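You operate a simulated robot arm through the tools that you are given. There is no shell and no other tool.

Carry out the task below with a simulated robot arm. There is one attempt and no reset: what you move stays moved.

JOB
Put both wilted plants in the shade tray and slide the green cover over.
Fine: slide the cover right off the tray to put them in. Where these are worked on the way, their far stop is far enough and under half their travel is too little: green cover.

Only the result counts: the job must be done as asked and must still hold three seconds after the hand-in. Knocking over, shifting, dropping, spilling or breaking anything else fails it. Lids that push on must go on centred and level and be pressed home; caps that screw on are set level and turned clockwise until they are tight.

ROBOT AND FRAMES
A 7-joint arm with a fingered hand, fixed in place. Base frame: the origin is on the floor under the middle of its stand, x ahead of it, y to its left, z up. Units: m, degrees, N and s.
It reaches about 1.333 m from its shoulder. Its first joint turns from -69.0 to 172.0 degrees. Payload 5 kg.
Tool frame: the origin (TCP) lies between the finger pads and is the grasp point; the fingertips stand 0.032 m ahead of it; z points along the fingers, y is the line along which they close. The gripper opens to 0.16 m; its body begins 0.089 m behind the TCP. The gripper is a hand of 3 fingers: y runs from the thumb to the fingers, the wrist lies at [0, 0, -0.252] in the tool frame, and closing takes about 1.5 s.
Orientation is that of the tool frame in the base frame, as a unit quaternion [w, x, y, z]. With the fingers straight down and closing along the base's y, the tool's x points along the base's -x, its y along +y and its z along -z.

CONTROLS
- The arm moves only by the tool arm_command. Its argument "series" is a list that holds one entry, the list of rows, each a list of 7 numbers: the shift along the tool's x, y, z in units of 20 mm (1.0 is 20 mm), then the turn, a rotation vector about the tool's x, y, z in units of 5 degrees (1.0 is 5 degrees), then the opening, from 0 (shut) to 1 (fully open). In form: [[[x, y, z, ax, ay, az, jaw], ...]]. A call has 1 to 20 rows; each row shifts and turns the commanded pose from where the row before left it, along the tool's axes as they then stand. A call with a number of a shift or a turn outside -1 to 1 is refused whole. Rows are played at 5 a second. More than 0.05 m and 8.6 degrees between two rows, or a gripper value outside its range, and nothing of the call is played. Where a pose cannot be reached the arm comes as near as it can. A force on the tool above 40 N (or 10 N above the force at the start of the call, whichever is more), or a blocked arm, ends the call early, and 0.2 s more pass. Each finger travels about 0.108 m/s and halts on what it meets, pressing with about 26 N; the grip force reading is that of the motor and also rises with nothing between the fingers. The clock runs only during rows and for 0.2 s after the last one: add rows that do not move to give the fingers time. It gives the time, the measured TCP pose, the force on the tool (base axes), the opening and the grip force at its end, in the units of the frame above (readings bear some noise), with the torque about the TCP (base axes, N m) and any sound that the robot's microphone picked up.
- Cameras (640 x 400 px; columns grow to the right, rows downward): "scene" is fixed at [0.0484, 0.5006, 1.5253]; the picture's right is [-0.86, -0.51, 0.00], its down [-0.15, 0.26, -0.95] and it looks along [0.49, -0.82, -0.30] (base axes); focal length 329 px, centre (320, 200). "wrist" rides on the gripper at [0.065, -0.004, -0.116] in the tool frame; the picture's right is [0.06, 1.00, 0.00], its down [-0.87, 0.05, -0.49] and it looks along [-0.49, 0.03, 0.87] (tool axes); focal length 261 px, centre (320, 200). There is no depth. A picture from a camera that has moved, and an enlarged one, comes with that camera's place and axes in the base frame and with its lens.
- grab_frame(camera): a new picture of that camera. The clock stands still meanwhile.
- slide_trunk(by): slides the trunk up (or, below 0, down) by that many m; the arm rides with it, the base frame stays. It gives what a move gives, with no picture.
- preshape(shape): the hand has 3 fingers and takes this shape, open, in about a second: jaw (thumb against the fingers, like two jaws); tri (thumb and two fingers); tip (a fingertip pinch); poke (one finger out to press); point (the index stretched); flat (the hand flat); cup (the hand cupped); fist (a fist). The gripper value then closes the fingers along that shape, each until it touches; the sizes above hold for jaw. It gives what a move gives, with no picture.
- enlarge(camera, box): a new picture of the part [left, top, right, bottom] of that camera's present view, enlarged. The clock stands still meanwhile.
- finish_job(): hands the job in; it is judged then, once.

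Places have to be worked out from the pictures, the camera data and where the tool is seen. Open the gripper and draw the arm clear of the work before you hand the job in, unless the task says otherwise.

The tools are called after "Call:" by a JSON object that holds its "method" and its "body". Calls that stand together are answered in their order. arm_command: Moves the arm, as the interface text tells. Its arguments: {"type":"object","properties":{"series":{"type":"array"}},"required":["series"]} The other tools are called the same way: slide_trunk (by) moves the trunk up or down; preshape (shape) gives the hand a shape; grab_frame (camera) takes a picture; enlarge (camera, box) takes an enlarged picture of a part of a camera's view; finish_job () hands the job in.

At the start:

```text
clock: 0.0
tool_pos: [0.4349, -0.5182, 1.2701]
tool_rot: [0.0, -0.001, 1.0, 0.0]
wrist_force: [0.0, 0.7, -0.2]
torque: [0.01, -0.01, -0.02]
width: 0.16
finger_force: 0.1
shape: jaw
trunk travel left (down, up): [-0.55, 0.39]
```

scene: 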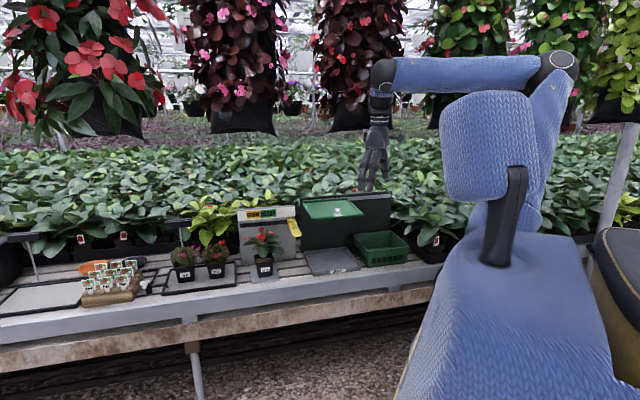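
wrist: 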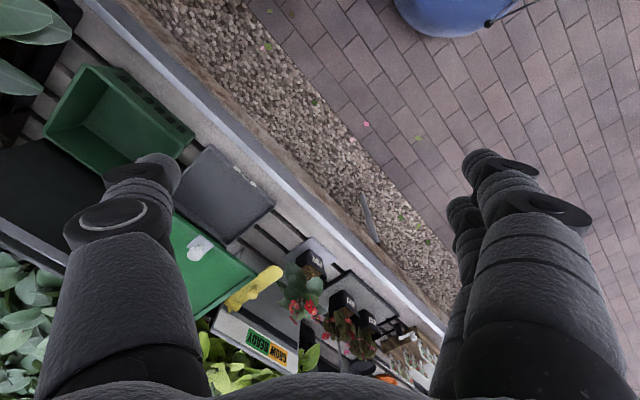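

I'll start with close-up views of the bench to see which plants are wilted and where the shade tray and the green cover are.

Call:
{"method": "enlarge", "body": {"camera": "scene", "box": [220, 180, 440, 300]}}

Call:
{"method": "enlarge", "body": {"camera": "scene", "box": [60, 200, 300, 320]}}

Call:
{"method": "enlarge", "body": {"camera": "wrist", "box": [0, 60, 460, 400]}}

```text
2.91 times, centred on (330, 240) of scene
camera zoom: at [0.0484, 0.5006, 1.5253], right [-0.86, -0.51, 0.0], down [-0.15, 0.26, -0.95], along [0.49, -0.82, -0.3], focal length 956 px, centre (291, 84)
```

zoom: 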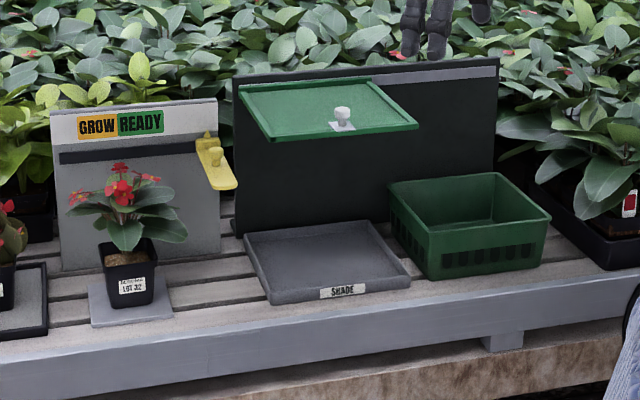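

```text
2.67 times, centred on (180, 260) of scene
camera zoom: at [0.0484, 0.5006, 1.5253], right [-0.86, -0.51, 0.0], down [-0.15, 0.26, -0.95], along [0.49, -0.82, -0.3], focal length 877 px, centre (693, 40)
```

zoom: 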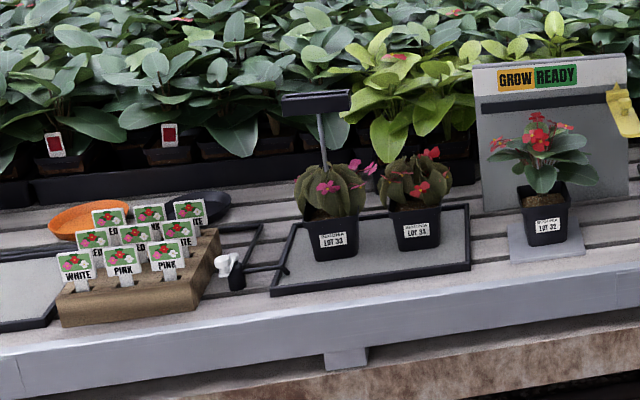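

```text
1.18 times, centred on (230, 230) of wrist
camera zoom: at [0.3682, -0.5228, 1.3853], right [-0.06, 1.0, 0.0], down [0.87, 0.05, 0.49], along [0.49, 0.03, -0.87], focal length 307 px, centre (426, 165)
```

zoom: 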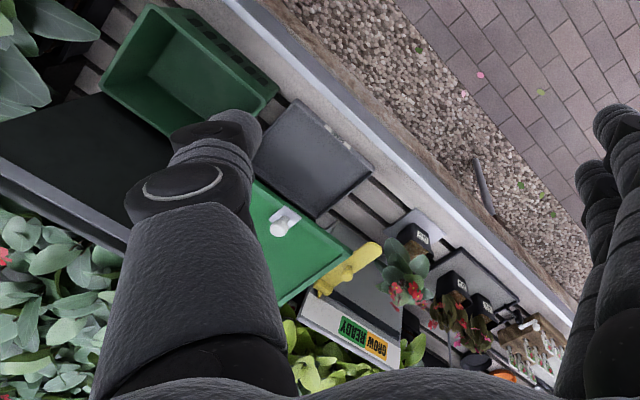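

The wilted plants look like Lot 33 and Lot 31, whose leaves droop, while Lot 32 stands healthy. The green cover looks raised above the SHADE tray along the dark backboard. I'll zoom in further to confirm both.

Call:
{"method": "enlarge", "body": {"camera": "scene", "box": [290, 185, 420, 280]}}

Call:
{"method": "enlarge", "body": {"camera": "scene", "box": [150, 220, 300, 310]}}

Call:
{"method": "enlarge", "body": {"camera": "wrist", "box": [150, 130, 330, 330]}}

Call:
{"method": "enlarge", "body": {"camera": "wrist", "box": [260, 220, 460, 400]}}

```text
4.21 times, centred on (355, 232) of scene
camera zoom: at [0.0484, 0.5006, 1.5253], right [-0.86, -0.51, 0.0], down [-0.15, 0.26, -0.95], along [0.49, -0.82, -0.3], focal length 1384 px, centre (173, 63)
```

zoom: 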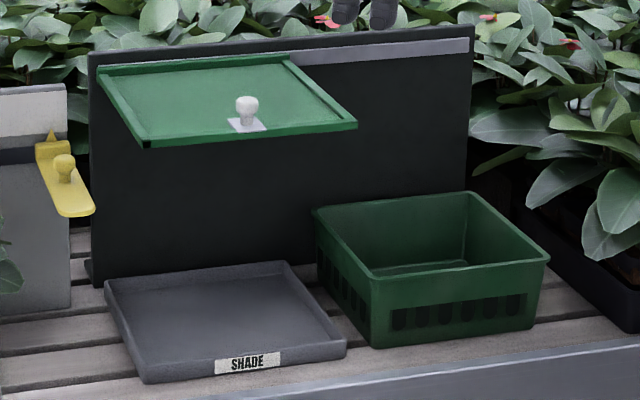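

```text
4.27 times, centred on (225, 265) of scene
camera zoom: at [0.0484, 0.5006, 1.5253], right [-0.86, -0.51, 0.0], down [-0.15, 0.26, -0.95], along [0.49, -0.82, -0.3], focal length 1403 px, centre (725, -77)
```

zoom: 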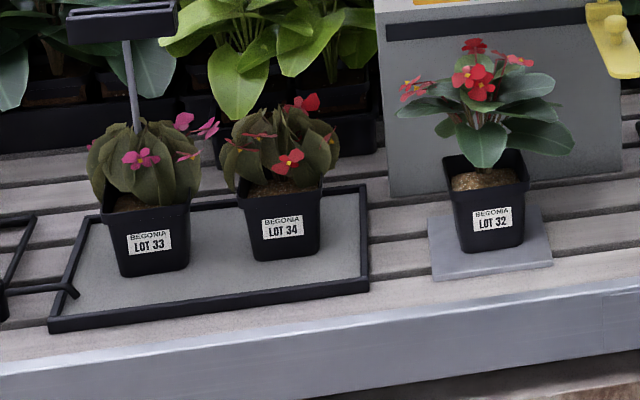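

```text
2.00 times, centred on (240, 230) of wrist
camera zoom: at [0.3682, -0.5228, 1.3853], right [-0.06, 1.0, 0.0], down [0.87, 0.05, 0.49], along [0.49, 0.03, -0.87], focal length 521 px, centre (480, 140)
```

zoom: 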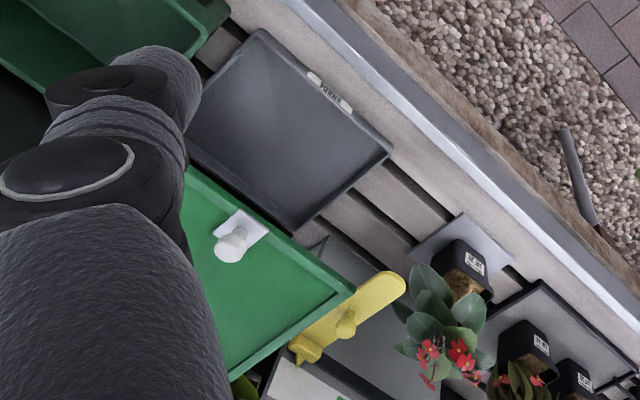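

```text
2.22 times, centred on (360, 310) of wrist
camera zoom: at [0.3682, -0.5228, 1.3853], right [-0.06, 1.0, 0.0], down [0.87, 0.05, 0.49], along [0.49, 0.03, -0.87], focal length 579 px, centre (231, -44)
```

zoom: 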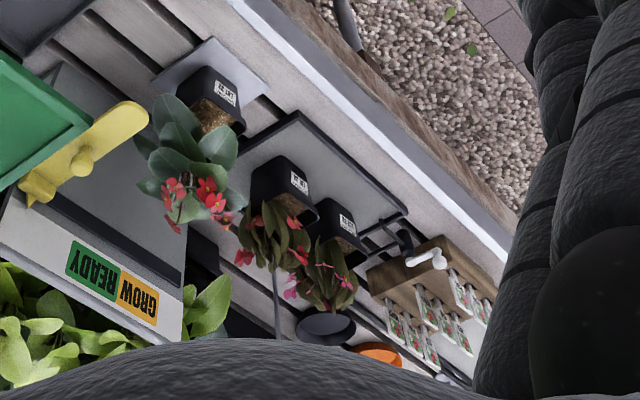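

Lots 33 and 34 are the drooping ones and Lot 32 is healthy. Triangulating the two views puts the cover at z≈1.02, directly above the SHADE tray, with its white knob near (0.68, -0.72, 1.03). The bench runs about 45° to my axes, so I'll hover near the knob with the hand turned to match the bench.

Call:
{"method": "arm_command", "body": {"series": [[[-0.9, -0.65, 0.35, 0, 0, 0, 1], [-0.9, -0.65, 0.35, 0, 0, 0, 1], [-0.9, -0.65, 0.35, 0, 0, 0, 1], [-0.9, -0.65, 0.35, 0, 0, 0, 1], [-0.9, -0.65, 0.35, 0, 0, 0, 1], [-0.9, -0.65, 0.35, 0, 0, 0, 1], [-0.9, -0.65, 0.35, 0, 0, 0, 1], [-0.9, -0.65, 0.35, 0, 0, 0, 1], [-0.9, -0.65, 0.35, 0, 0, 0, 1], [-0.9, -0.65, 0.35, 0, 0, 0, 1], [0, 0, 0, 0, 0, 0.93, 1], [0, 0, 0, 0, 0, 0.93, 1], [0, 0, 0, 0, 0, 0.93, 1], [0, 0, 0, 0, 0, 0.93, 1], [0, 0, 0, 0, 0, 0.93, 1], [0, 0, 0, 0, 0, 0.93, 1], [0, 0, 0, 0, 0, 0.93, 1], [0, 0, 0, 0, 0, 0.93, 1], [0, 0, 0, 0, 0, 0.93, 1], [0, 0, 0, 0, 0, 0.93, 1]]]}}

Call:
{"method": "grab_frame", "body": {"camera": "wrist"}}

Call:
{"method": "grab_frame", "body": {"camera": "scene"}}

```text
clock: 0.5
tool_pos: [0.4444, -0.5259, 1.2648]
tool_rot: [-0.001, -0.001, 1.0, -0.003]
wrist_force: [-13.6, 6.4, -18.3]
torque: [-0.03, -1.99, -0.6]
width: 0.16
finger_force: 0.0
shape: jaw
trunk travel left (down, up): [-0.55, 0.39]
stopped in row 2: the force on the tool passed its limit at 62 N (the readings are from after the stop); the commanded pose is now the measured one
```

```text
taken
camera wrist: at [0.3795, -0.5307, 1.3802], right [-0.07, 1.0, -0.01], down [0.87, 0.06, 0.49], along [0.49, 0.03, -0.87], focal length 261 px, centre (320, 200)
```

wrist: 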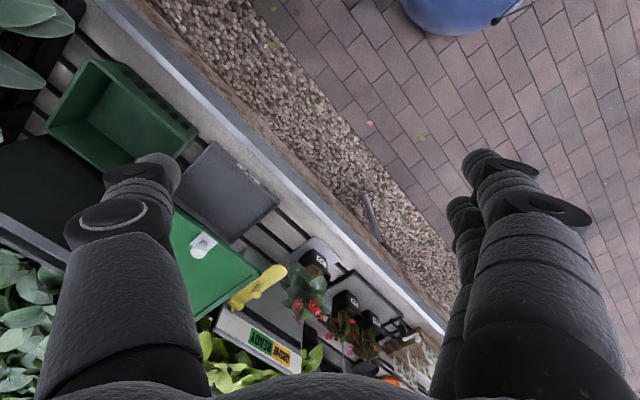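

```text
taken
```

scene: 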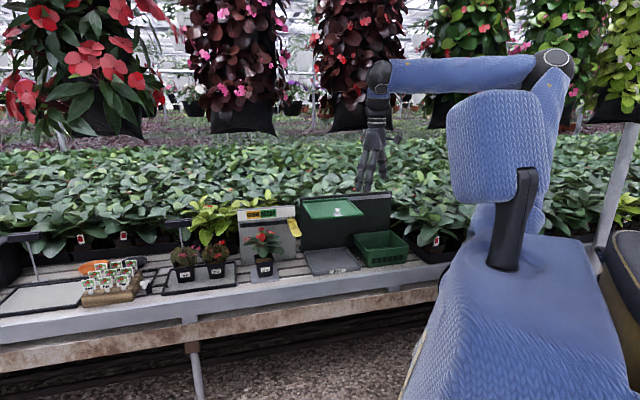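

The call stopped at 62 N, although nothing is visibly touching the hand. I'll hold still for a moment to see whether that was a real contact or only the jolt of starting.

Call:
{"method": "arm_command", "body": {"series": [[[0, 0, 0, 0, 0, 0, 1], [0, 0, 0, 0, 0, 0, 1], [0, 0, 0, 0, 0, 0, 1]]]}}

```text
clock: 1.3
tool_pos: [0.4453, -0.526, 1.2646]
tool_rot: [-0.001, -0.002, 1.0, -0.003]
wrist_force: [-20.3, 9.7, -19.9]
torque: [-0.52, -2.65, -0.76]
width: 0.16
finger_force: 0.1
shape: jaw
trunk travel left (down, up): [-0.55, 0.39]
```

The force holds steady at about 30 N, pushing the hand back and down, so this is a real contact, possibly with a hanging basket in front of and above the wrist. I'll look closely before moving anything.

Call:
{"method": "enlarge", "body": {"camera": "scene", "box": [290, 0, 450, 200]}}

Call:
{"method": "enlarge", "body": {"camera": "scene", "box": [350, 40, 420, 200]}}

```text
2.00 times, centred on (370, 100) of scene
camera zoom: at [0.0484, 0.5006, 1.5253], right [-0.86, -0.51, 0.0], down [-0.15, 0.26, -0.95], along [0.49, -0.82, -0.3], focal length 658 px, centre (220, 400)
```

zoom: 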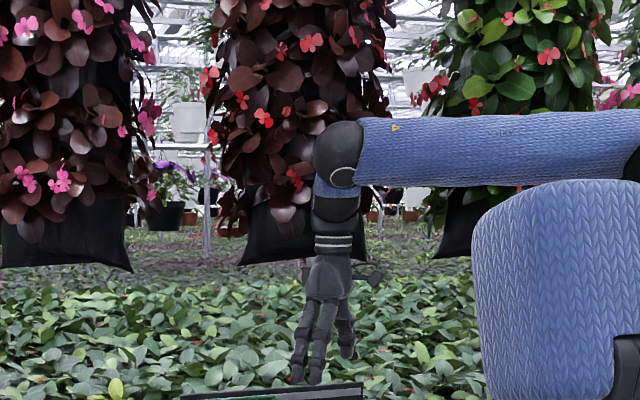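

```text
2.50 times, centred on (385, 120) of scene
camera zoom: at [0.0484, 0.5006, 1.5253], right [-0.86, -0.51, 0.0], down [-0.15, 0.26, -0.95], along [0.49, -0.82, -0.3], focal length 822 px, centre (158, 400)
```

zoom: 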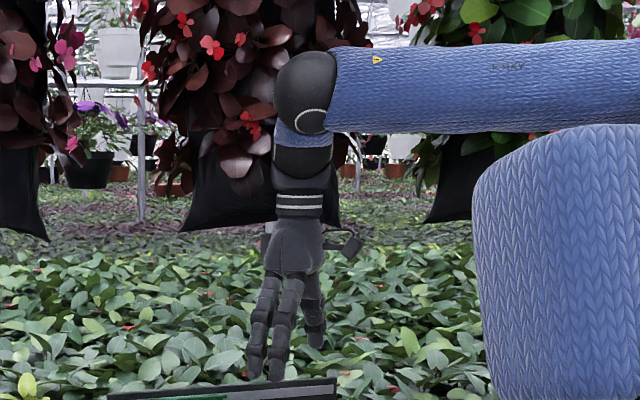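

The force and torque fit a single contact at the wrist, near (0.52, -0.60, 1.47). That matches the hanging bag, so the bags are solid and hang down to about z≈1.4. I'll back straight off along the contact force, away from the bag.

Call:
{"method": "arm_command", "body": {"series": [[[0.35, 0.2, 0.2, 0, 0, 0, 1], [0.4, 0.3, 0.2, 0, 0, 0, 1], [0.5, 0.5, 0, 0, 0, 0, 1], [0.6, 0.6, 0, 0, 0, 0, 1], [0.6, 0.6, 0, 0, 0, 0, 1], [0.5, 0.5, 0, 0, 0, 0, 1], [0, 0, 0, 0, 0, 0, 1]]]}}

Call:
{"method": "grab_frame", "body": {"camera": "scene"}}

```text
clock: 2.9
tool_pos: [0.3956, -0.4791, 1.2516]
tool_rot: [-0.004, -0.001, 1.0, 0.0]
wrist_force: [0.0, -0.2, -0.1]
torque: [0.0, -0.03, 0.01]
width: 0.1596
finger_force: 0.0
shape: jaw
trunk travel left (down, up): [-0.55, 0.39]
```

```text
taken
```

scene: 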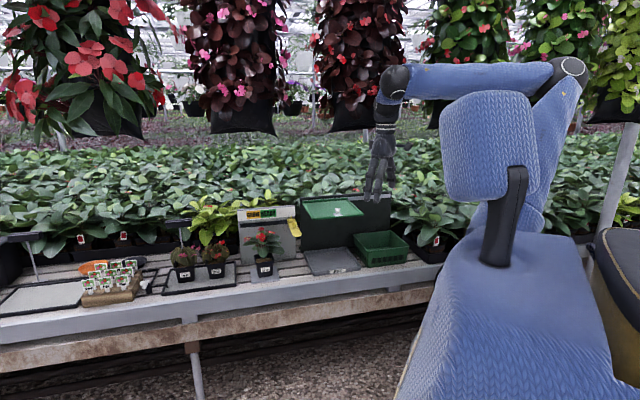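

The hand is free again with zero force, and the bag looks just as it did. I'll lower the trunk so the arm can work below the hanging bags.

Call:
{"method": "slide_trunk", "body": {"by": -0.2}}

Call:
{"method": "grab_frame", "body": {"camera": "scene"}}

```text
clock: 5.1
tool_pos: [0.3959, -0.4789, 1.0523]
tool_rot: [-0.003, -0.001, 1.0, 0.0]
wrist_force: [-0.5, -0.6, 1.1]
torque: [0.01, -0.02, 0.04]
width: 0.16
finger_force: 0.2
shape: jaw
trunk travel left (down, up): [-0.35, 0.59]
```

```text
taken
```

scene: 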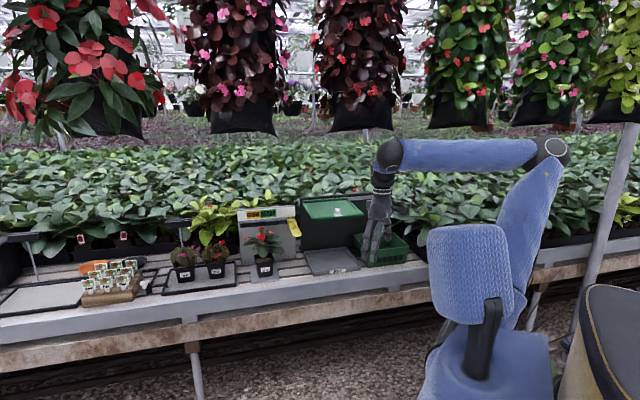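

The arm now clears the bags at this height. I'll go down a bit more so the forearm has good clearance, then turn the hand to face the bench.

Call:
{"method": "slide_trunk", "body": {"by": -0.12}}

Call:
{"method": "arm_command", "body": {"series": [[[0, 0, 0, 0, 0, 0.93, 1], [0, 0, 0, 0, 0, 0.93, 1], [0, 0, 0, 0, 0, 0.93, 1], [0, 0, 0, 0, 0, 0.93, 1], [0, 0, 0, 0, 0, 0.93, 1], [0, 0, 0, 0, 0, 0.93, 1], [0, 0, 0, 0, 0, 0.93, 1], [0, 0, 0, 0, 0, 0.93, 1], [0, 0, 0, 0, 0, 0.93, 1], [0, 0, 0, 0, 0, 0.93, 1], [0, 0, 0, 0, 0, 0, 1]]]}}

Call:
{"method": "grab_frame", "body": {"camera": "wrist"}}

Call:
{"method": "grab_frame", "body": {"camera": "scene"}}

```text
clock: 6.6
tool_pos: [0.397, -0.4792, 0.9312]
tool_rot: [-0.005, 0.0, 1.0, 0.0]
wrist_force: [0.5, -0.1, 0.2]
torque: [0.04, -0.02, 0.0]
width: 0.16
finger_force: 0.1
shape: jaw
trunk travel left (down, up): [-0.23, 0.71]
```

```text
clock: 9.0
tool_pos: [0.3962, -0.4796, 0.9305]
tool_rot: [-0.003, 0.394, 0.919, 0.0]
wrist_force: [-0.2, 0.2, -0.1]
torque: [0.03, -0.04, -0.02]
width: 0.1598
finger_force: 0.0
shape: jaw
trunk travel left (down, up): [-0.23, 0.71]
```

```text
taken
camera wrist: at [0.3485, -0.4356, 1.0469], right [0.68, 0.73, 0.0], down [0.64, -0.59, 0.49], along [0.35, -0.33, -0.87], focal length 261 px, centre (320, 200)
```

wrist: 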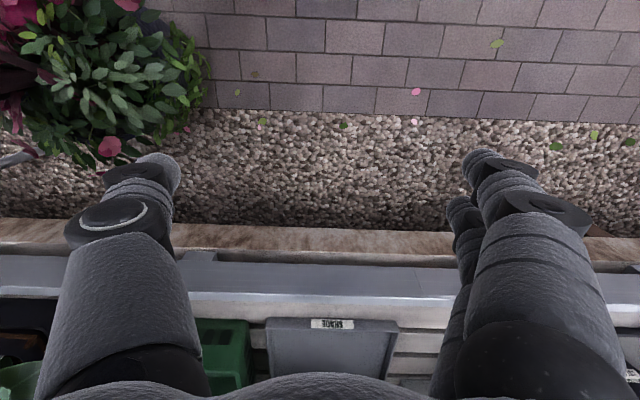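

```text
taken
```

scene: 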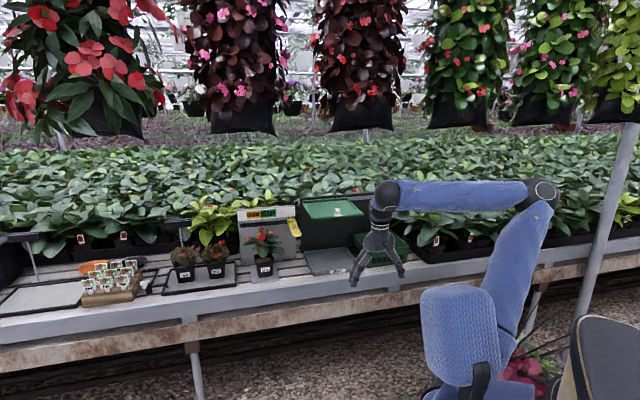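

The hand is aligned with the bench to within a degree or two. I'll move forward and up a little, then pitch the fingers up to about 30° below horizontal, facing the cover from under the bags.

Call:
{"method": "arm_command", "body": {"series": [[[-1, 0, -0.8, 0, 0, 0, 1], [-1, 0, -0.8, 0, 0, 0, 1], [-1, 0, -0.8, 0, 0, 0, 1], [-1, 0, -0.8, 0, 0, 0, 1], [-1, 0, -0.8, 0, 0, 0, 1], [-1, 0, -0.8, 0, 0, 0, 1], [0, 0, 0, 0, -1, 0, 1], [0, 0, 0, 0, -1, 0, 1], [0, 0, 0, 0, -1, 0, 1], [0, 0, 0, 0, -1, 0, 1], [0, 0, 0, 0, -1, 0, 1], [0, 0, 0, 0, -1, 0, 1], [0, 0, 0, 0, -1, 0, 1], [0, 0, 0, 0, -1, 0, 1], [0, 0, 0, 0, -1, 0, 1], [0, 0, 0, 0, -1, 0, 1], [0, 0, 0, 0, -1, 0, 1], [0, 0, 0, 0, -1, 0, 1], [0, 0, 0, 0, 0, 0, 1]]]}}

Call:
{"method": "grab_frame", "body": {"camera": "wrist"}}

Call:
{"method": "grab_frame", "body": {"camera": "scene"}}

```text
clock: 13.0
tool_pos: [0.4803, -0.5643, 1.0129]
tool_rot: [0.457, 0.341, 0.797, -0.198]
wrist_force: [0.4, -0.1, -1.0]
torque: [-0.03, -0.02, 0.0]
width: 0.1598
finger_force: 0.1
shape: jaw
out of reach, approached as far as the arm can: row 6
trunk travel left (down, up): [-0.23, 0.71]
```

```text
taken
camera wrist: at [0.3856, -0.4723, 1.0141], right [0.7, 0.71, -0.06], down [0.05, 0.03, 1.0], along [0.71, -0.7, -0.01], focal length 261 px, centre (320, 200)
```

wrist: 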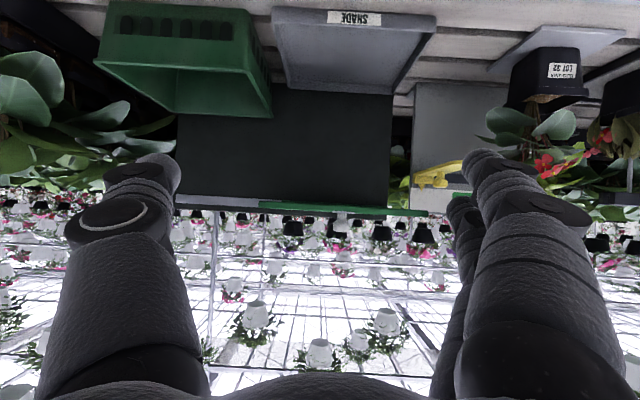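

```text
taken
```

scene: 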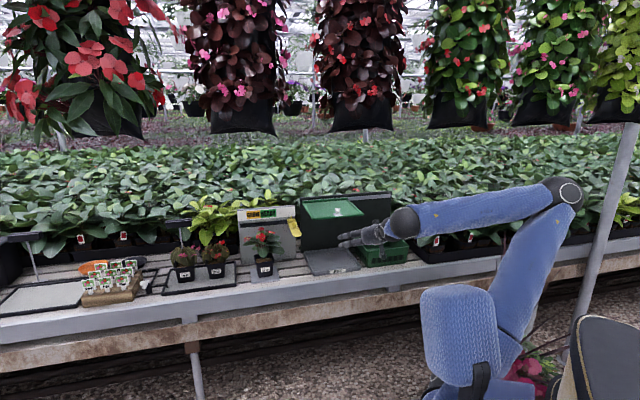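

The hand now faces the bench 30° below horizontal, under the bags, and the wrist camera sees the cover edge-on. I'll enlarge that view to fix the knob's position and height.

Call:
{"method": "enlarge", "body": {"camera": "wrist", "box": [170, 150, 490, 280]}}

Call:
{"method": "enlarge", "body": {"camera": "wrist", "box": [300, 190, 450, 250]}}

Call:
{"method": "enlarge", "body": {"camera": "scene", "box": [290, 185, 430, 285]}}

```text
2.00 times, centred on (330, 215) of wrist
camera zoom: at [0.3856, -0.4723, 1.0141], right [0.7, 0.71, -0.06], down [0.05, 0.03, 1.0], along [0.71, -0.7, -0.01], focal length 521 px, centre (300, 170)
```

zoom: 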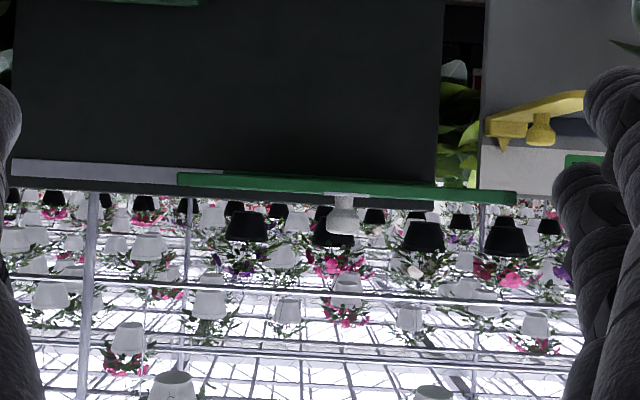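

```text
4.27 times, centred on (375, 220) of wrist
camera zoom: at [0.3856, -0.4723, 1.0141], right [0.7, 0.71, -0.06], down [0.05, 0.03, 1.0], along [0.71, -0.7, -0.01], focal length 1112 px, centre (85, 115)
```

zoom: 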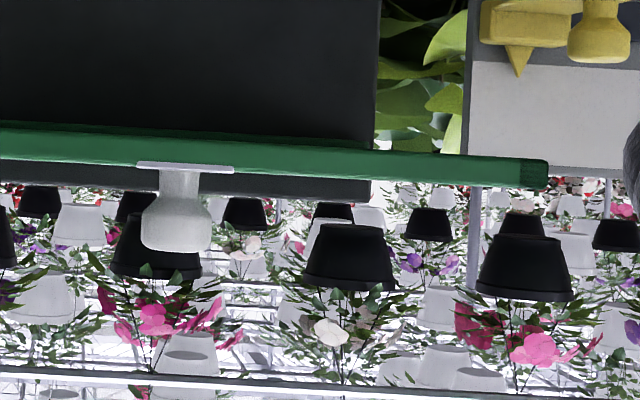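

```text
4.00 times, centred on (360, 235) of scene
camera zoom: at [0.0484, 0.5006, 1.5253], right [-0.86, -0.51, 0.0], down [-0.15, 0.26, -0.95], along [0.49, -0.82, -0.3], focal length 1315 px, centre (160, 60)
```

zoom: 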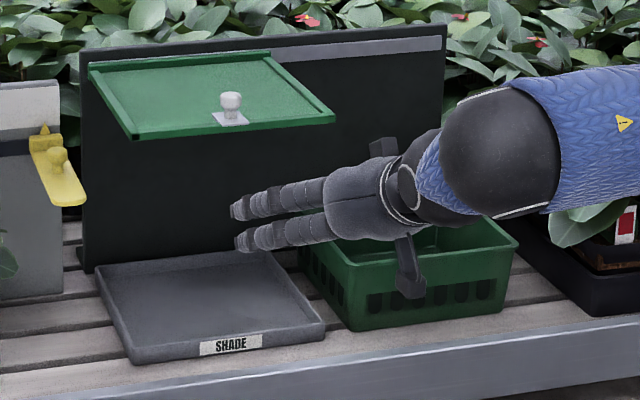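

The knob sits at about (0.676, -0.710), with its head at z≈1.045 and the cover's top at ≈1.028. I'll raise the hand above the cover, steepen it to 45°, line it up with the knob and narrow the fingers, then stop short to check.

Call:
{"method": "arm_command", "body": {"series": [[[-0.866, 0, -0.5, 0, 0, 0, 0.9], [-0.866, 0, -0.5, 0, 0, 0, 0.8], [-0.866, 0, -0.5, 0, 0, 0, 0.7], [-0.866, 0, -0.5, -0.38, 0, -0.22, 0.6], [0, 0.4, 0, 0, 1, 0, 0.5], [0, 0.6, 0, 0, 1, 0, 0.5], [0, 0.65, 0, 0, 1, 0, 0.5], [-0.7, 0, 0.7, 0, 0, 0, 0.5], [-0.7, 0, 0.7, 0, 0, 0, 0.5], [-0.7, 0, 0.7, 0, 0, 0, 0.5], [-0.7, 0, 0.7, 0, 0, 0, 0.5], [-0.7, 0, 0.7, 0, 0, 0, 0.5], [-0.7, 0, 0.7, 0, 0, 0, 0.5], [-0.7, 0, 0.7, 0, 0, 0, 0.5], [0, 0, 0, 0, 0, 0, 0.5], [0, 0, 0, 0, 0, 0, 0.5]]]}}

Call:
{"method": "grab_frame", "body": {"camera": "wrist"}}

Call:
{"method": "grab_frame", "body": {"camera": "scene"}}

```text
clock: 16.4
tool_pos: [0.6029, -0.6388, 1.0916]
tool_rot: [0.351, 0.346, 0.858, -0.145]
wrist_force: [-0.1, 0.2, 0.8]
torque: [0.01, 0.03, 0.02]
width: 0.0807
finger_force: 0.1
shape: jaw
trunk travel left (down, up): [-0.23, 0.71]
```

```text
taken
camera wrist: at [0.5083, -0.5519, 1.1273], right [0.66, 0.75, -0.05], down [0.24, -0.15, 0.96], along [0.71, -0.65, -0.27], focal length 261 px, centre (320, 200)
```

wrist: 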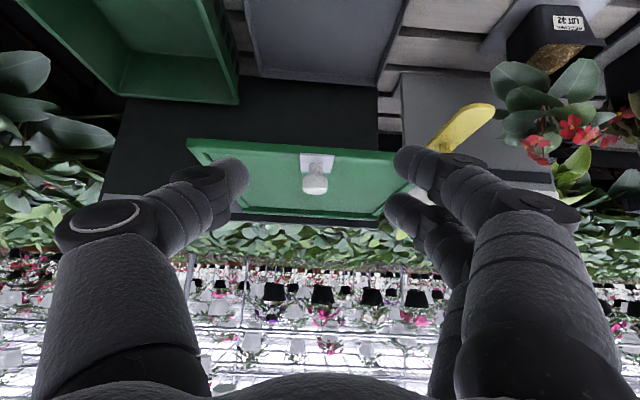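

```text
taken
```

scene: 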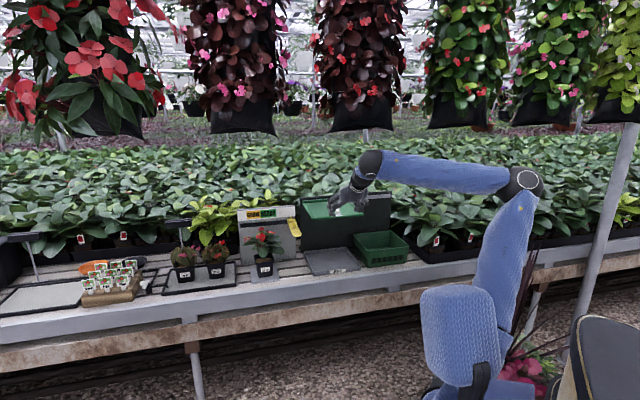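

The knob is centred between the fingers and my estimate holds at (0.674, -0.710). I'll move forward so the fingertips straddle it, then lower slightly.

Call:
{"method": "arm_command", "body": {"series": [[[-0.65, 0, 0.65, 0, 0, 0, 0.5], [-0.65, 0, 0.65, 0, 0, 0, 0.5], [-0.65, 0, 0.65, 0, 0, 0, 0.5], [-0.65, 0, 0.65, 0, 0, 0, 0.5], [-0.65, 0, 0.65, 0, 0, 0, 0.5], [0.35, 0, 0.35, 0, 0, 0, 0.5], [0.35, 0, 0.35, 0, 0, 0, 0.4], [0, 0, 0, 0, 0, 0, 0.4]]]}}

Call:
{"method": "grab_frame", "body": {"camera": "wrist"}}

Call:
{"method": "enlarge", "body": {"camera": "scene", "box": [290, 120, 450, 240]}}

```text
clock: 18.2
tool_pos: [0.6698, -0.7022, 1.0706]
tool_rot: [0.352, 0.346, 0.857, -0.145]
wrist_force: [-0.4, -0.6, -0.2]
torque: [0.02, 0.0, -0.03]
width: 0.0646
finger_force: 0.1
shape: jaw
trunk travel left (down, up): [-0.23, 0.71]
```

```text
taken
camera wrist: at [0.5753, -0.6168, 1.1066], right [0.66, 0.75, -0.05], down [0.24, -0.15, 0.96], along [0.71, -0.65, -0.27], focal length 261 px, centre (320, 200)
```

wrist: 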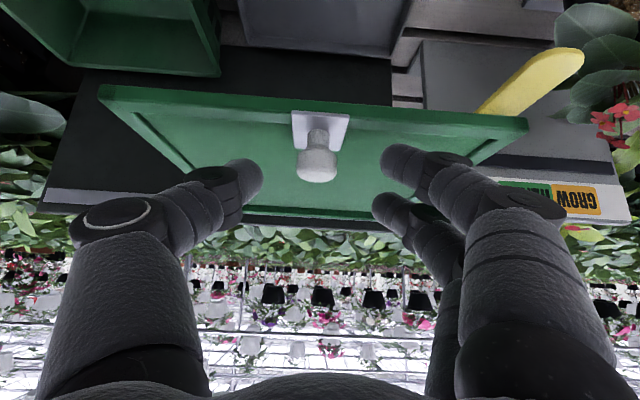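

```text
3.33 times, centred on (370, 180) of scene
camera zoom: at [0.0484, 0.5006, 1.5253], right [-0.86, -0.51, 0.0], down [-0.15, 0.26, -0.95], along [0.49, -0.82, -0.3], focal length 1096 px, centre (153, 267)
```

zoom: 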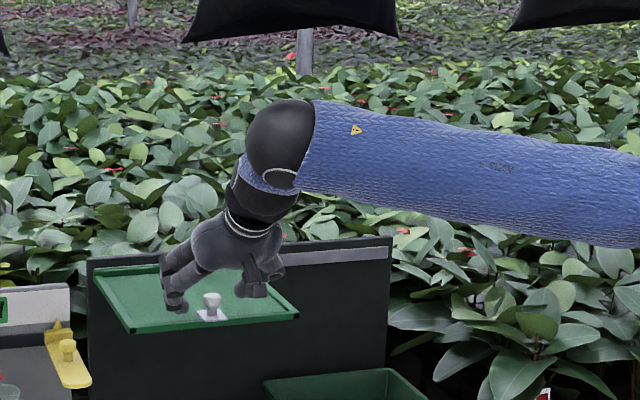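

The knob head is between the fingertips, slightly ahead of them. I'll move 12 mm further forward and close on the knob.

Call:
{"method": "arm_command", "body": {"series": [[[-0.42, 0, 0.42, 0, 0, 0, 0.4], [0, 0, 0, 0, 0, 0, 0.3], [0, 0, 0, 0, 0, 0, 0.2], [0, 0, 0, 0, 0, 0, 0.1], [0, 0, 0, 0, 0, 0, 0.1], [0, 0, 0, 0, 0, 0, 0.1]]]}}

Call:
{"method": "grab_frame", "body": {"camera": "wrist"}}

```text
clock: 19.6
tool_pos: [0.6771, -0.7101, 1.0718]
tool_rot: [0.352, 0.347, 0.857, -0.145]
wrist_force: [-0.1, 0.9, -0.4]
torque: [-0.02, -0.02, 0.01]
width: 0.0165
finger_force: 0.0
shape: jaw
trunk travel left (down, up): [-0.23, 0.71]
```

```text
taken
camera wrist: at [0.5835, -0.6252, 1.1068], right [0.66, 0.75, -0.05], down [0.24, -0.15, 0.96], along [0.71, -0.65, -0.27], focal length 261 px, centre (320, 200)
```

wrist: 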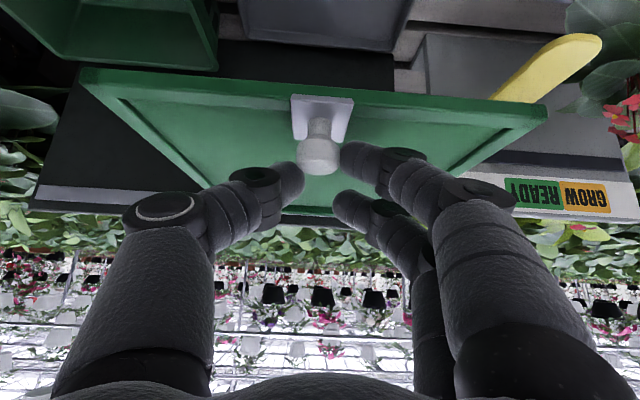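

The fingers have closed to 16 mm with no grip force, so they may be passing above the knob. I'll enlarge the view to see.

Call:
{"method": "enlarge", "body": {"camera": "wrist", "box": [240, 80, 420, 230]}}

Call:
{"method": "enlarge", "body": {"camera": "scene", "box": [310, 180, 380, 224]}}

```text
2.67 times, centred on (330, 155) of wrist
camera zoom: at [0.5835, -0.6252, 1.1068], right [0.66, 0.75, -0.05], down [0.24, -0.15, 0.96], along [0.71, -0.65, -0.27], focal length 695 px, centre (293, 320)
```

zoom: 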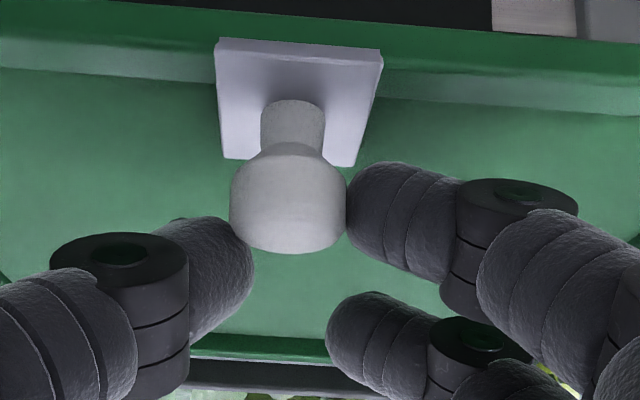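

```text
9.09 times, centred on (345, 202) of scene
camera zoom: at [0.0484, 0.5006, 1.5253], right [-0.86, -0.51, 0.0], down [-0.15, 0.26, -0.95], along [0.49, -0.82, -0.3], focal length 2989 px, centre (93, 182)
```

zoom: 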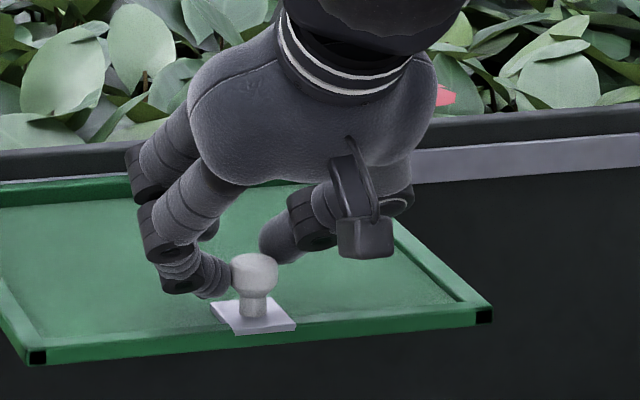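

The near finger is level with the knob head, but the thumb passes just beyond it, so I moved slightly too far. I'll open a little, back off 10 mm and close again so both sides trap the knob.

Call:
{"method": "arm_command", "body": {"series": [[[0, 0, 0, 0, 0, 0, 0.3], [0, 0, 0, 0, 0, 0, 0.3], [0.36, 0, -0.36, 0, 0, 0, 0.3], [0.1, 0, 0.1, 0, 0, 0, 0.3], [0, 0, 0, 0, 0, 0, 0.2], [0, 0, 0, 0, 0, 0, 0.1], [0, 0, 0, 0, 0, 0, 0.05], [0, 0, 0, 0, 0, 0, 0.05]]]}}

Call:
{"method": "enlarge", "body": {"camera": "wrist", "box": [240, 80, 420, 230]}}

Call:
{"method": "enlarge", "body": {"camera": "scene", "box": [310, 180, 380, 224]}}

```text
clock: 21.4
tool_pos: [0.6714, -0.7046, 1.0683]
tool_rot: [0.352, 0.347, 0.857, -0.145]
wrist_force: [-4.3, -5.9, 1.1]
torque: [0.0, -0.03, -0.12]
width: 0.0069
finger_force: 26.3
shape: jaw
trunk travel left (down, up): [-0.23, 0.71]
```

```text
2.67 times, centred on (330, 155) of wrist
camera zoom: at [0.5757, -0.6189, 1.1042], right [0.67, 0.75, -0.05], down [0.24, -0.15, 0.96], along [0.71, -0.65, -0.27], focal length 695 px, centre (293, 320)
```

zoom: 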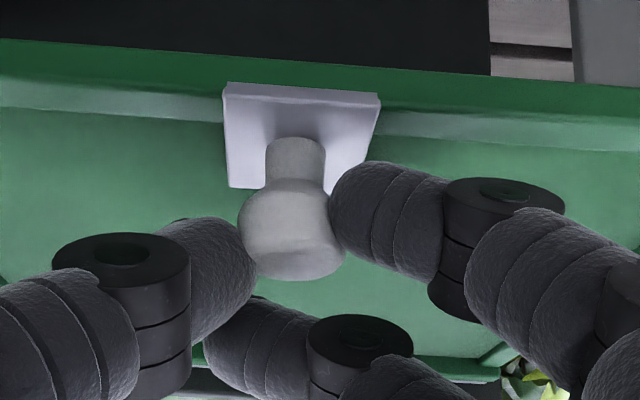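

```text
9.09 times, centred on (345, 202) of scene
camera zoom: at [0.0484, 0.5006, 1.5253], right [-0.86, -0.51, 0.0], down [-0.15, 0.26, -0.95], along [0.49, -0.82, -0.3], focal length 2989 px, centre (93, 182)
```

zoom: 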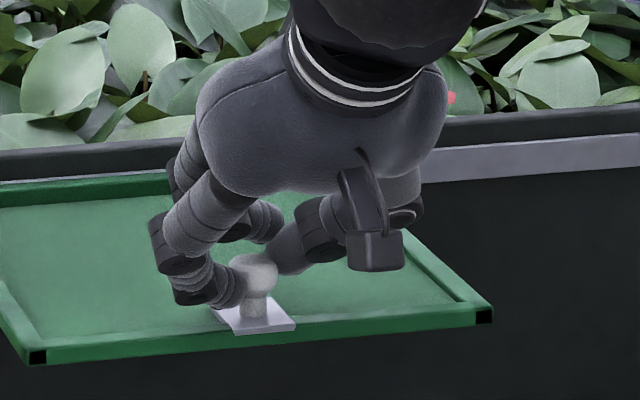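

The knob is now held between thumb and finger (26 N). I'll slide the cover along the rail to scene-right, towards the basket end, slowly.

Call:
{"method": "arm_command", "body": {"series": [[[0, -0.3, 0, 0, 0, 0, 0.05], [0, -0.4, 0, 0, 0, 0, 0.05], [0, -0.5, 0, 0, 0, 0, 0.05], [0, -0.5, 0, 0, 0, 0, 0.05], [0, -0.5, 0, 0, 0, 0, 0.05], [0, -0.5, 0, 0, 0, 0, 0.05], [0, -0.5, 0, 0, 0, 0, 0.05], [0, -0.5, 0, 0, 0, 0, 0.05]]]}}

Call:
{"method": "grab_frame", "body": {"camera": "scene"}}

Call:
{"method": "grab_frame", "body": {"camera": "wrist"}}

```text
clock: 23.2
tool_pos: [0.6186, -0.757, 1.0679]
tool_rot: [0.351, 0.347, 0.858, -0.145]
wrist_force: [-4.4, 4.2, -0.9]
torque: [0.21, -0.03, 0.03]
width: 0.0067
finger_force: 26.1
shape: jaw
trunk travel left (down, up): [-0.23, 0.71]
```

```text
taken
```

scene: 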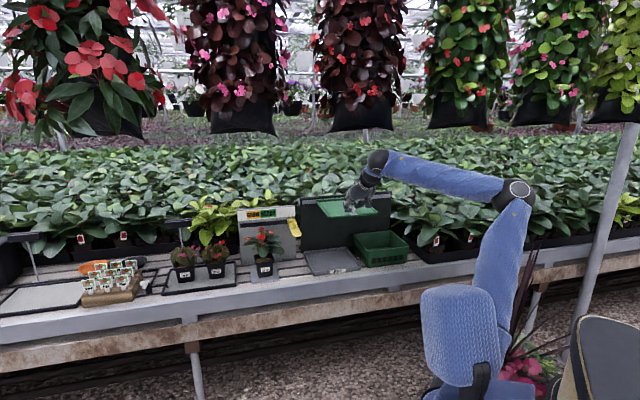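

```text
taken
camera wrist: at [0.5241, -0.6709, 1.1044], right [0.66, 0.75, -0.05], down [0.24, -0.15, 0.96], along [0.71, -0.65, -0.27], focal length 261 px, centre (320, 200)
```

wrist: 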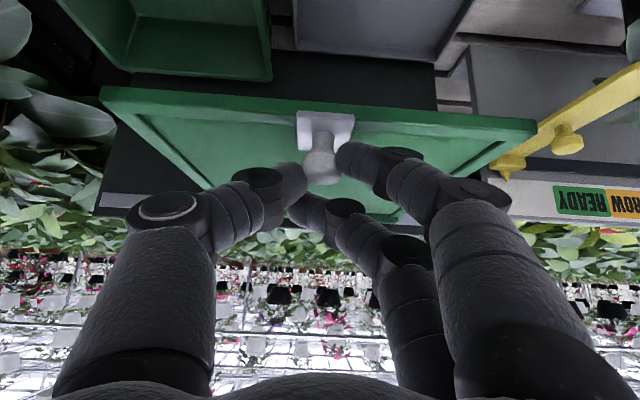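

The cover glides well, 74 mm so far, with only about 6 N of side force. I'll keep sliding to its far stop, adding a slight correction for the rail's direction.

Call:
{"method": "arm_command", "body": {"series": [[[0.03, -0.5, -0.03, 0, 0, 0, 0.05], [0.03, -0.5, -0.03, 0, 0, 0, 0.05], [0.02, -0.5, -0.02, 0, 0, 0, 0.05], [0.02, -0.5, -0.02, 0, 0, 0, 0.05], [0.01, -0.5, -0.01, 0, 0, 0, 0.05], [0.01, -0.5, -0.01, 0, 0, 0, 0.05], [0.01, -0.5, -0.01, 0, 0, 0, 0.05], [0.01, -0.5, -0.01, 0, 0, 0, 0.05], [0.01, -0.5, -0.01, 0, 0, 0, 0.05], [0.01, -0.5, -0.01, 0, 0, 0, 0.05], [0.01, -0.5, -0.01, 0, 0, 0, 0.05], [0.01, -0.5, -0.01, 0, 0, 0, 0.05], [0.01, -0.5, -0.01, 0, 0, 0, 0.05], [0.01, -0.5, -0.01, 0, 0, 0, 0.05], [0.01, -0.5, -0.01, 0, 0, 0, 0.05]]]}}

Call:
{"method": "grab_frame", "body": {"camera": "scene"}}

Call:
{"method": "grab_frame", "body": {"camera": "wrist"}}

```text
clock: 26.4
tool_pos: [0.5108, -0.8602, 1.0692]
tool_rot: [0.351, 0.346, 0.858, -0.144]
wrist_force: [3.7, -5.4, 0.6]
torque: [-0.07, -0.17, -0.11]
width: 0.0057
finger_force: 25.8
shape: jaw
trunk travel left (down, up): [-0.23, 0.71]
```

```text
taken
```

scene: 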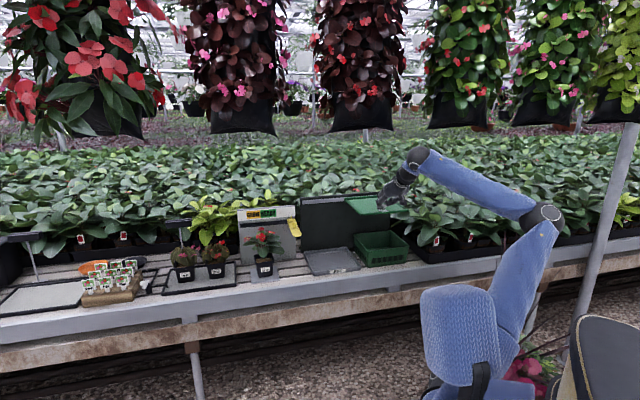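

```text
taken
camera wrist: at [0.4161, -0.775, 1.1048], right [0.66, 0.75, -0.05], down [0.24, -0.15, 0.96], along [0.71, -0.65, -0.27], focal length 261 px, centre (320, 200)
```

wrist: 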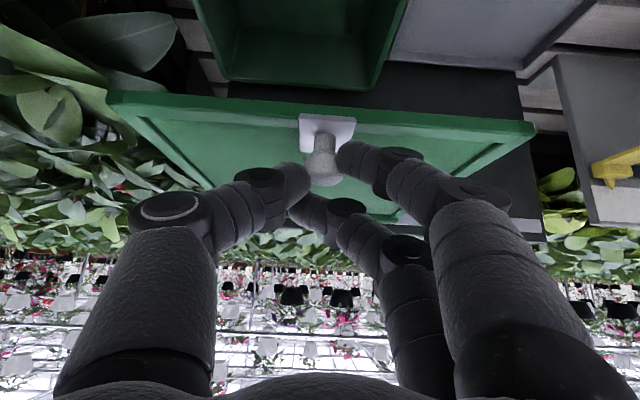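

The cover has moved 0.224 m. I'll continue gently until it meets its far stop.

Call:
{"method": "arm_command", "body": {"series": [[[-0.02, -0.5, 0.02, 0, 0, 0, 0.05], [-0.02, -0.5, 0.02, 0, 0, 0, 0.05], [0, -0.4, 0, 0, 0, 0, 0.05], [0, -0.3, 0, 0, 0, 0, 0.05], [0, -0.3, 0, 0, 0, 0, 0.05], [0, -0.3, 0, 0, 0, 0, 0.05], [0, -0.3, 0, 0, 0, 0, 0.05], [0, -0.3, 0, 0, 0, 0, 0.05], [0, -0.3, 0, 0, 0, 0, 0.05], [0, -0.3, 0, 0, 0, 0, 0.05]]]}}

Call:
{"method": "grab_frame", "body": {"camera": "scene"}}

```text
clock: 28.3
tool_pos: [0.4709, -0.8978, 1.071]
tool_rot: [0.352, 0.343, 0.859, -0.144]
wrist_force: [8.5, 33.6, 4.2]
torque: [1.06, -0.34, 0.97]
width: 0.0107
finger_force: 26.0
shape: jaw
trunk travel left (down, up): [-0.23, 0.71]
stopped in row 9: the force on the tool passed its limit at 40 N (the readings are from after the stop); the commanded pose is now the measured one
```

```text
taken
```

scene: 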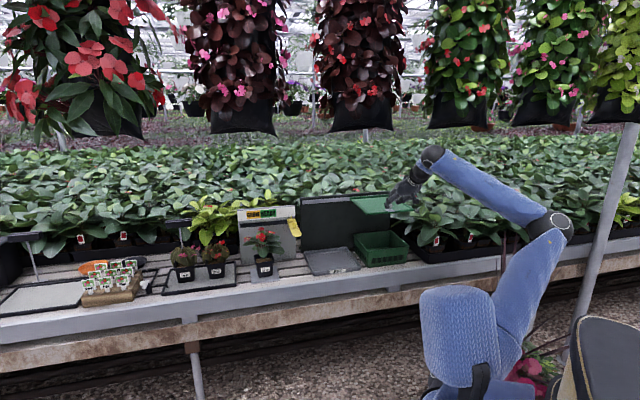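

The cover has hit its far stop, about 0.278 m from where it started. I'll ease the pressure, open the fingers and back straight out from the knob.

Call:
{"method": "arm_command", "body": {"series": [[[0, 0.2, 0, 0, 0, 0, 0.05], [0, 0, 0, 0, 0, 0, 0.3], [0, 0, 0, 0, 0, 0, 0.4], [0, 0, 0, 0, 0, 0, 0.4], [0, 0, -0.5, 0, 0, 0, 0.4], [0, 0, -1, 0, 0, 0, 0.4], [0, 0, -1, 0, 0, 0, 0.4], [0, 0, -1, 0, 0, 0, 0.4], [0, 0, -1, 0, 0, 0, 0.4], [0, 0, 0, 0, 0, 0, 0.4]]]}}

Call:
{"method": "grab_frame", "body": {"camera": "wrist"}}

Call:
{"method": "enlarge", "body": {"camera": "scene", "box": [290, 130, 450, 290]}}

```text
clock: 30.5
tool_pos: [0.4266, -0.8556, 1.133]
tool_rot: [0.352, 0.346, 0.857, -0.145]
wrist_force: [0.8, 0.2, -0.2]
torque: [0.04, -0.03, 0.0]
width: 0.0639
finger_force: 0.1
shape: jaw
trunk travel left (down, up): [-0.23, 0.71]
```

```text
taken
camera wrist: at [0.3313, -0.7699, 1.1693], right [0.66, 0.75, -0.05], down [0.24, -0.15, 0.96], along [0.71, -0.65, -0.27], focal length 261 px, centre (320, 200)
```

wrist: 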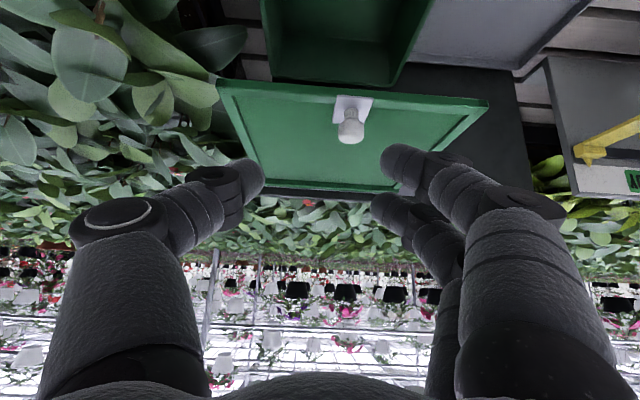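

```text
2.50 times, centred on (370, 210) of scene
camera zoom: at [0.0484, 0.5006, 1.5253], right [-0.86, -0.51, 0.0], down [-0.15, 0.26, -0.95], along [0.49, -0.82, -0.3], focal length 822 px, centre (195, 175)
```

zoom: 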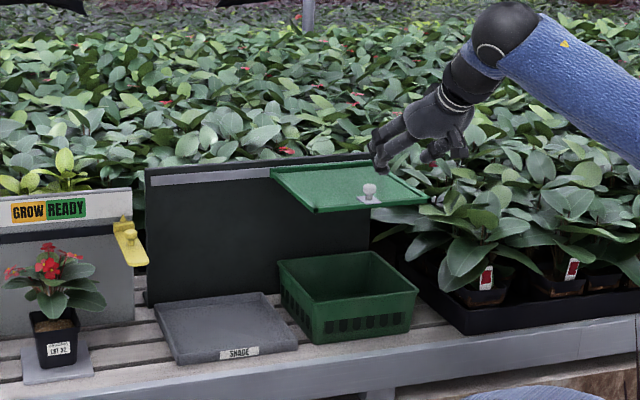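

The tray is now fully uncovered, with the cover parked over the basket side. I'll draw back and travel left along the front of the bench towards the wilted plants, going down gradually and staying clear of the bags.

Call:
{"method": "arm_command", "body": {"series": [[[0.53, 0.5, -0.3, 0, 0, 0, 0.6], [0.53, 0.9, -0.25, 0, 0, 0, 0.8], [0.53, 0.9, -0.17, 0, 0, 0, 0.8], [0.53, 0.9, -0.17, 0, 0, 0, 0.8], [0.53, 0.9, -0.17, 0, 0, 0, 0.8], [0.53, 0.9, -0.17, 0, 0, 0, 0.8], [0.53, 0.9, -0.17, 0, 0, 0, 0.8], [0.53, 0.9, -0.17, 0, 0, 0, 0.8], [0.53, 0.9, -0.17, 0, 0, 0, 0.8], [0.53, 0.9, -0.17, 0, 0, 0, 0.8], [0.53, 0.9, -0.17, 0, 0, 0, 0.8], [0.53, 0.9, -0.17, 0, 0, 0, 0.8], [0.53, 0.9, -0.17, 0, 0, 0, 0.8], [0.53, 0.9, -0.17, 0, 0, 0, 0.8], [0.53, 0.9, -0.17, 0, 0, 0, 0.8], [0.53, 0.9, -0.17, 0, 0, 0, 0.8], [0.53, 0.9, -0.17, 0, 0, 0, 0.8], [0.53, 0.9, -0.17, 0, 0, 0, 0.8], [0, 0, 0, 0, 0, 0, 0.8]]]}}

Call:
{"method": "grab_frame", "body": {"camera": "scene"}}

Call:
{"method": "grab_frame", "body": {"camera": "wrist"}}

```text
clock: 34.5
tool_pos: [0.5179, -0.5025, 1.0441]
tool_rot: [0.352, 0.347, 0.857, -0.145]
wrist_force: [0.1, 0.2, 0.1]
torque: [-0.04, 0.03, -0.01]
width: 0.1277
finger_force: 0.1
shape: jaw
trunk travel left (down, up): [-0.23, 0.71]
```

```text
taken
```

scene: 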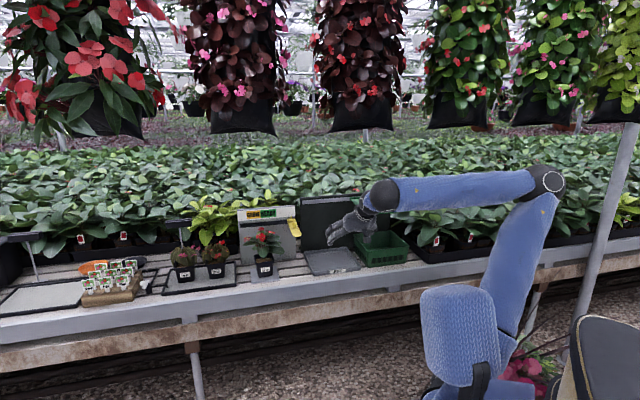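

```text
taken
camera wrist: at [0.4215, -0.4169, 1.0808], right [0.66, 0.75, -0.05], down [0.24, -0.15, 0.96], along [0.71, -0.65, -0.27], focal length 261 px, centre (320, 200)
```

wrist: 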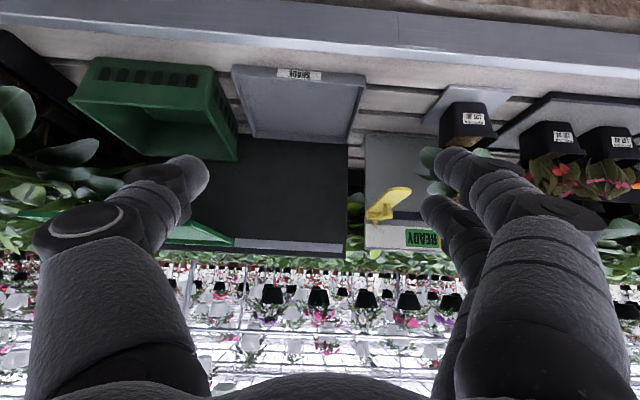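

All clear, with zero force. I'll lower the trunk further and keep travelling left along the front of the bench to face Lots 33 and 34.

Call:
{"method": "slide_trunk", "body": {"by": -0.12}}

Call:
{"method": "arm_command", "body": {"series": [[[0, 0.5, 0, 0, 0, 0, 0.8], [0, 1, 0, 0, 0, 0, 0.8], [0, 1, 0, 0, 0, 0, 0.8], [0, 1, 0, 0, 0, 0, 0.8], [0, 1, 0, 0, 0, 0, 0.8], [0, 1, 0, 0, 0, 0, 0.8], [0, 1, 0, 0, 0, 0, 0.8], [0, 1, 0, 0, 0, 0, 0.8], [0, 1, 0, 0, 0, 0, 0.8], [0, 1, 0, 0, 0, 0, 0.8], [0, 1, 0, 0, 0, 0, 0.8], [0, 1, 0, 0, 0, 0, 0.8], [0, 1, 0, 0, 0, 0, 0.8], [0, 1, 0, 0, 0, 0, 0.8], [0, 1, 0, 0, 0, 0, 0.8], [0, 1, 0, 0, 0, 0, 0.8], [0, 1, 0, 0, 0, 0, 0.8], [0, 1, 0, 0, 0, 0, 0.8], [0, 1, 0, 0, 0, 0, 0.8], [0, 0.5, 0, 0, 0, 0, 0.8]]]}}

Call:
{"method": "grab_frame", "body": {"camera": "scene"}}

Call:
{"method": "grab_frame", "body": {"camera": "wrist"}}

```text
clock: 36.0
tool_pos: [0.5168, -0.5022, 0.9248]
tool_rot: [0.351, 0.347, 0.858, -0.145]
wrist_force: [-0.1, 0.6, 0.3]
torque: [-0.05, -0.03, 0.0]
width: 0.1274
finger_force: 0.1
shape: jaw
trunk travel left (down, up): [-0.11, 0.83]
```

```text
clock: 40.2
tool_pos: [0.7475, -0.3839, 0.8505]
tool_rot: [0.353, 0.345, 0.858, -0.142]
wrist_force: [0.4, 0.3, 0.2]
torque: [0.0, 0.02, -0.03]
width: 0.1277
finger_force: 0.0
shape: jaw
out of reach, approached as far as the arm can: row 9, 10, 11, 12, 13, 14, 15, 16, 17, 18, 19, 20
trunk travel left (down, up): [-0.11, 0.83]
```

```text
taken
```

scene: 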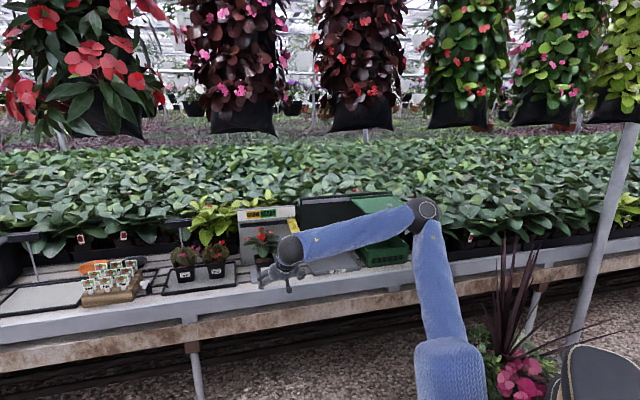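

```text
taken
camera wrist: at [0.651, -0.2986, 0.8876], right [0.66, 0.75, -0.04], down [0.23, -0.15, 0.96], along [0.72, -0.64, -0.28], focal length 261 px, centre (320, 200)
```

wrist: 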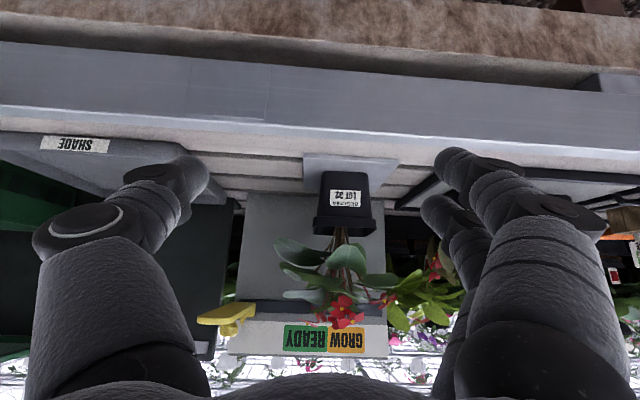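

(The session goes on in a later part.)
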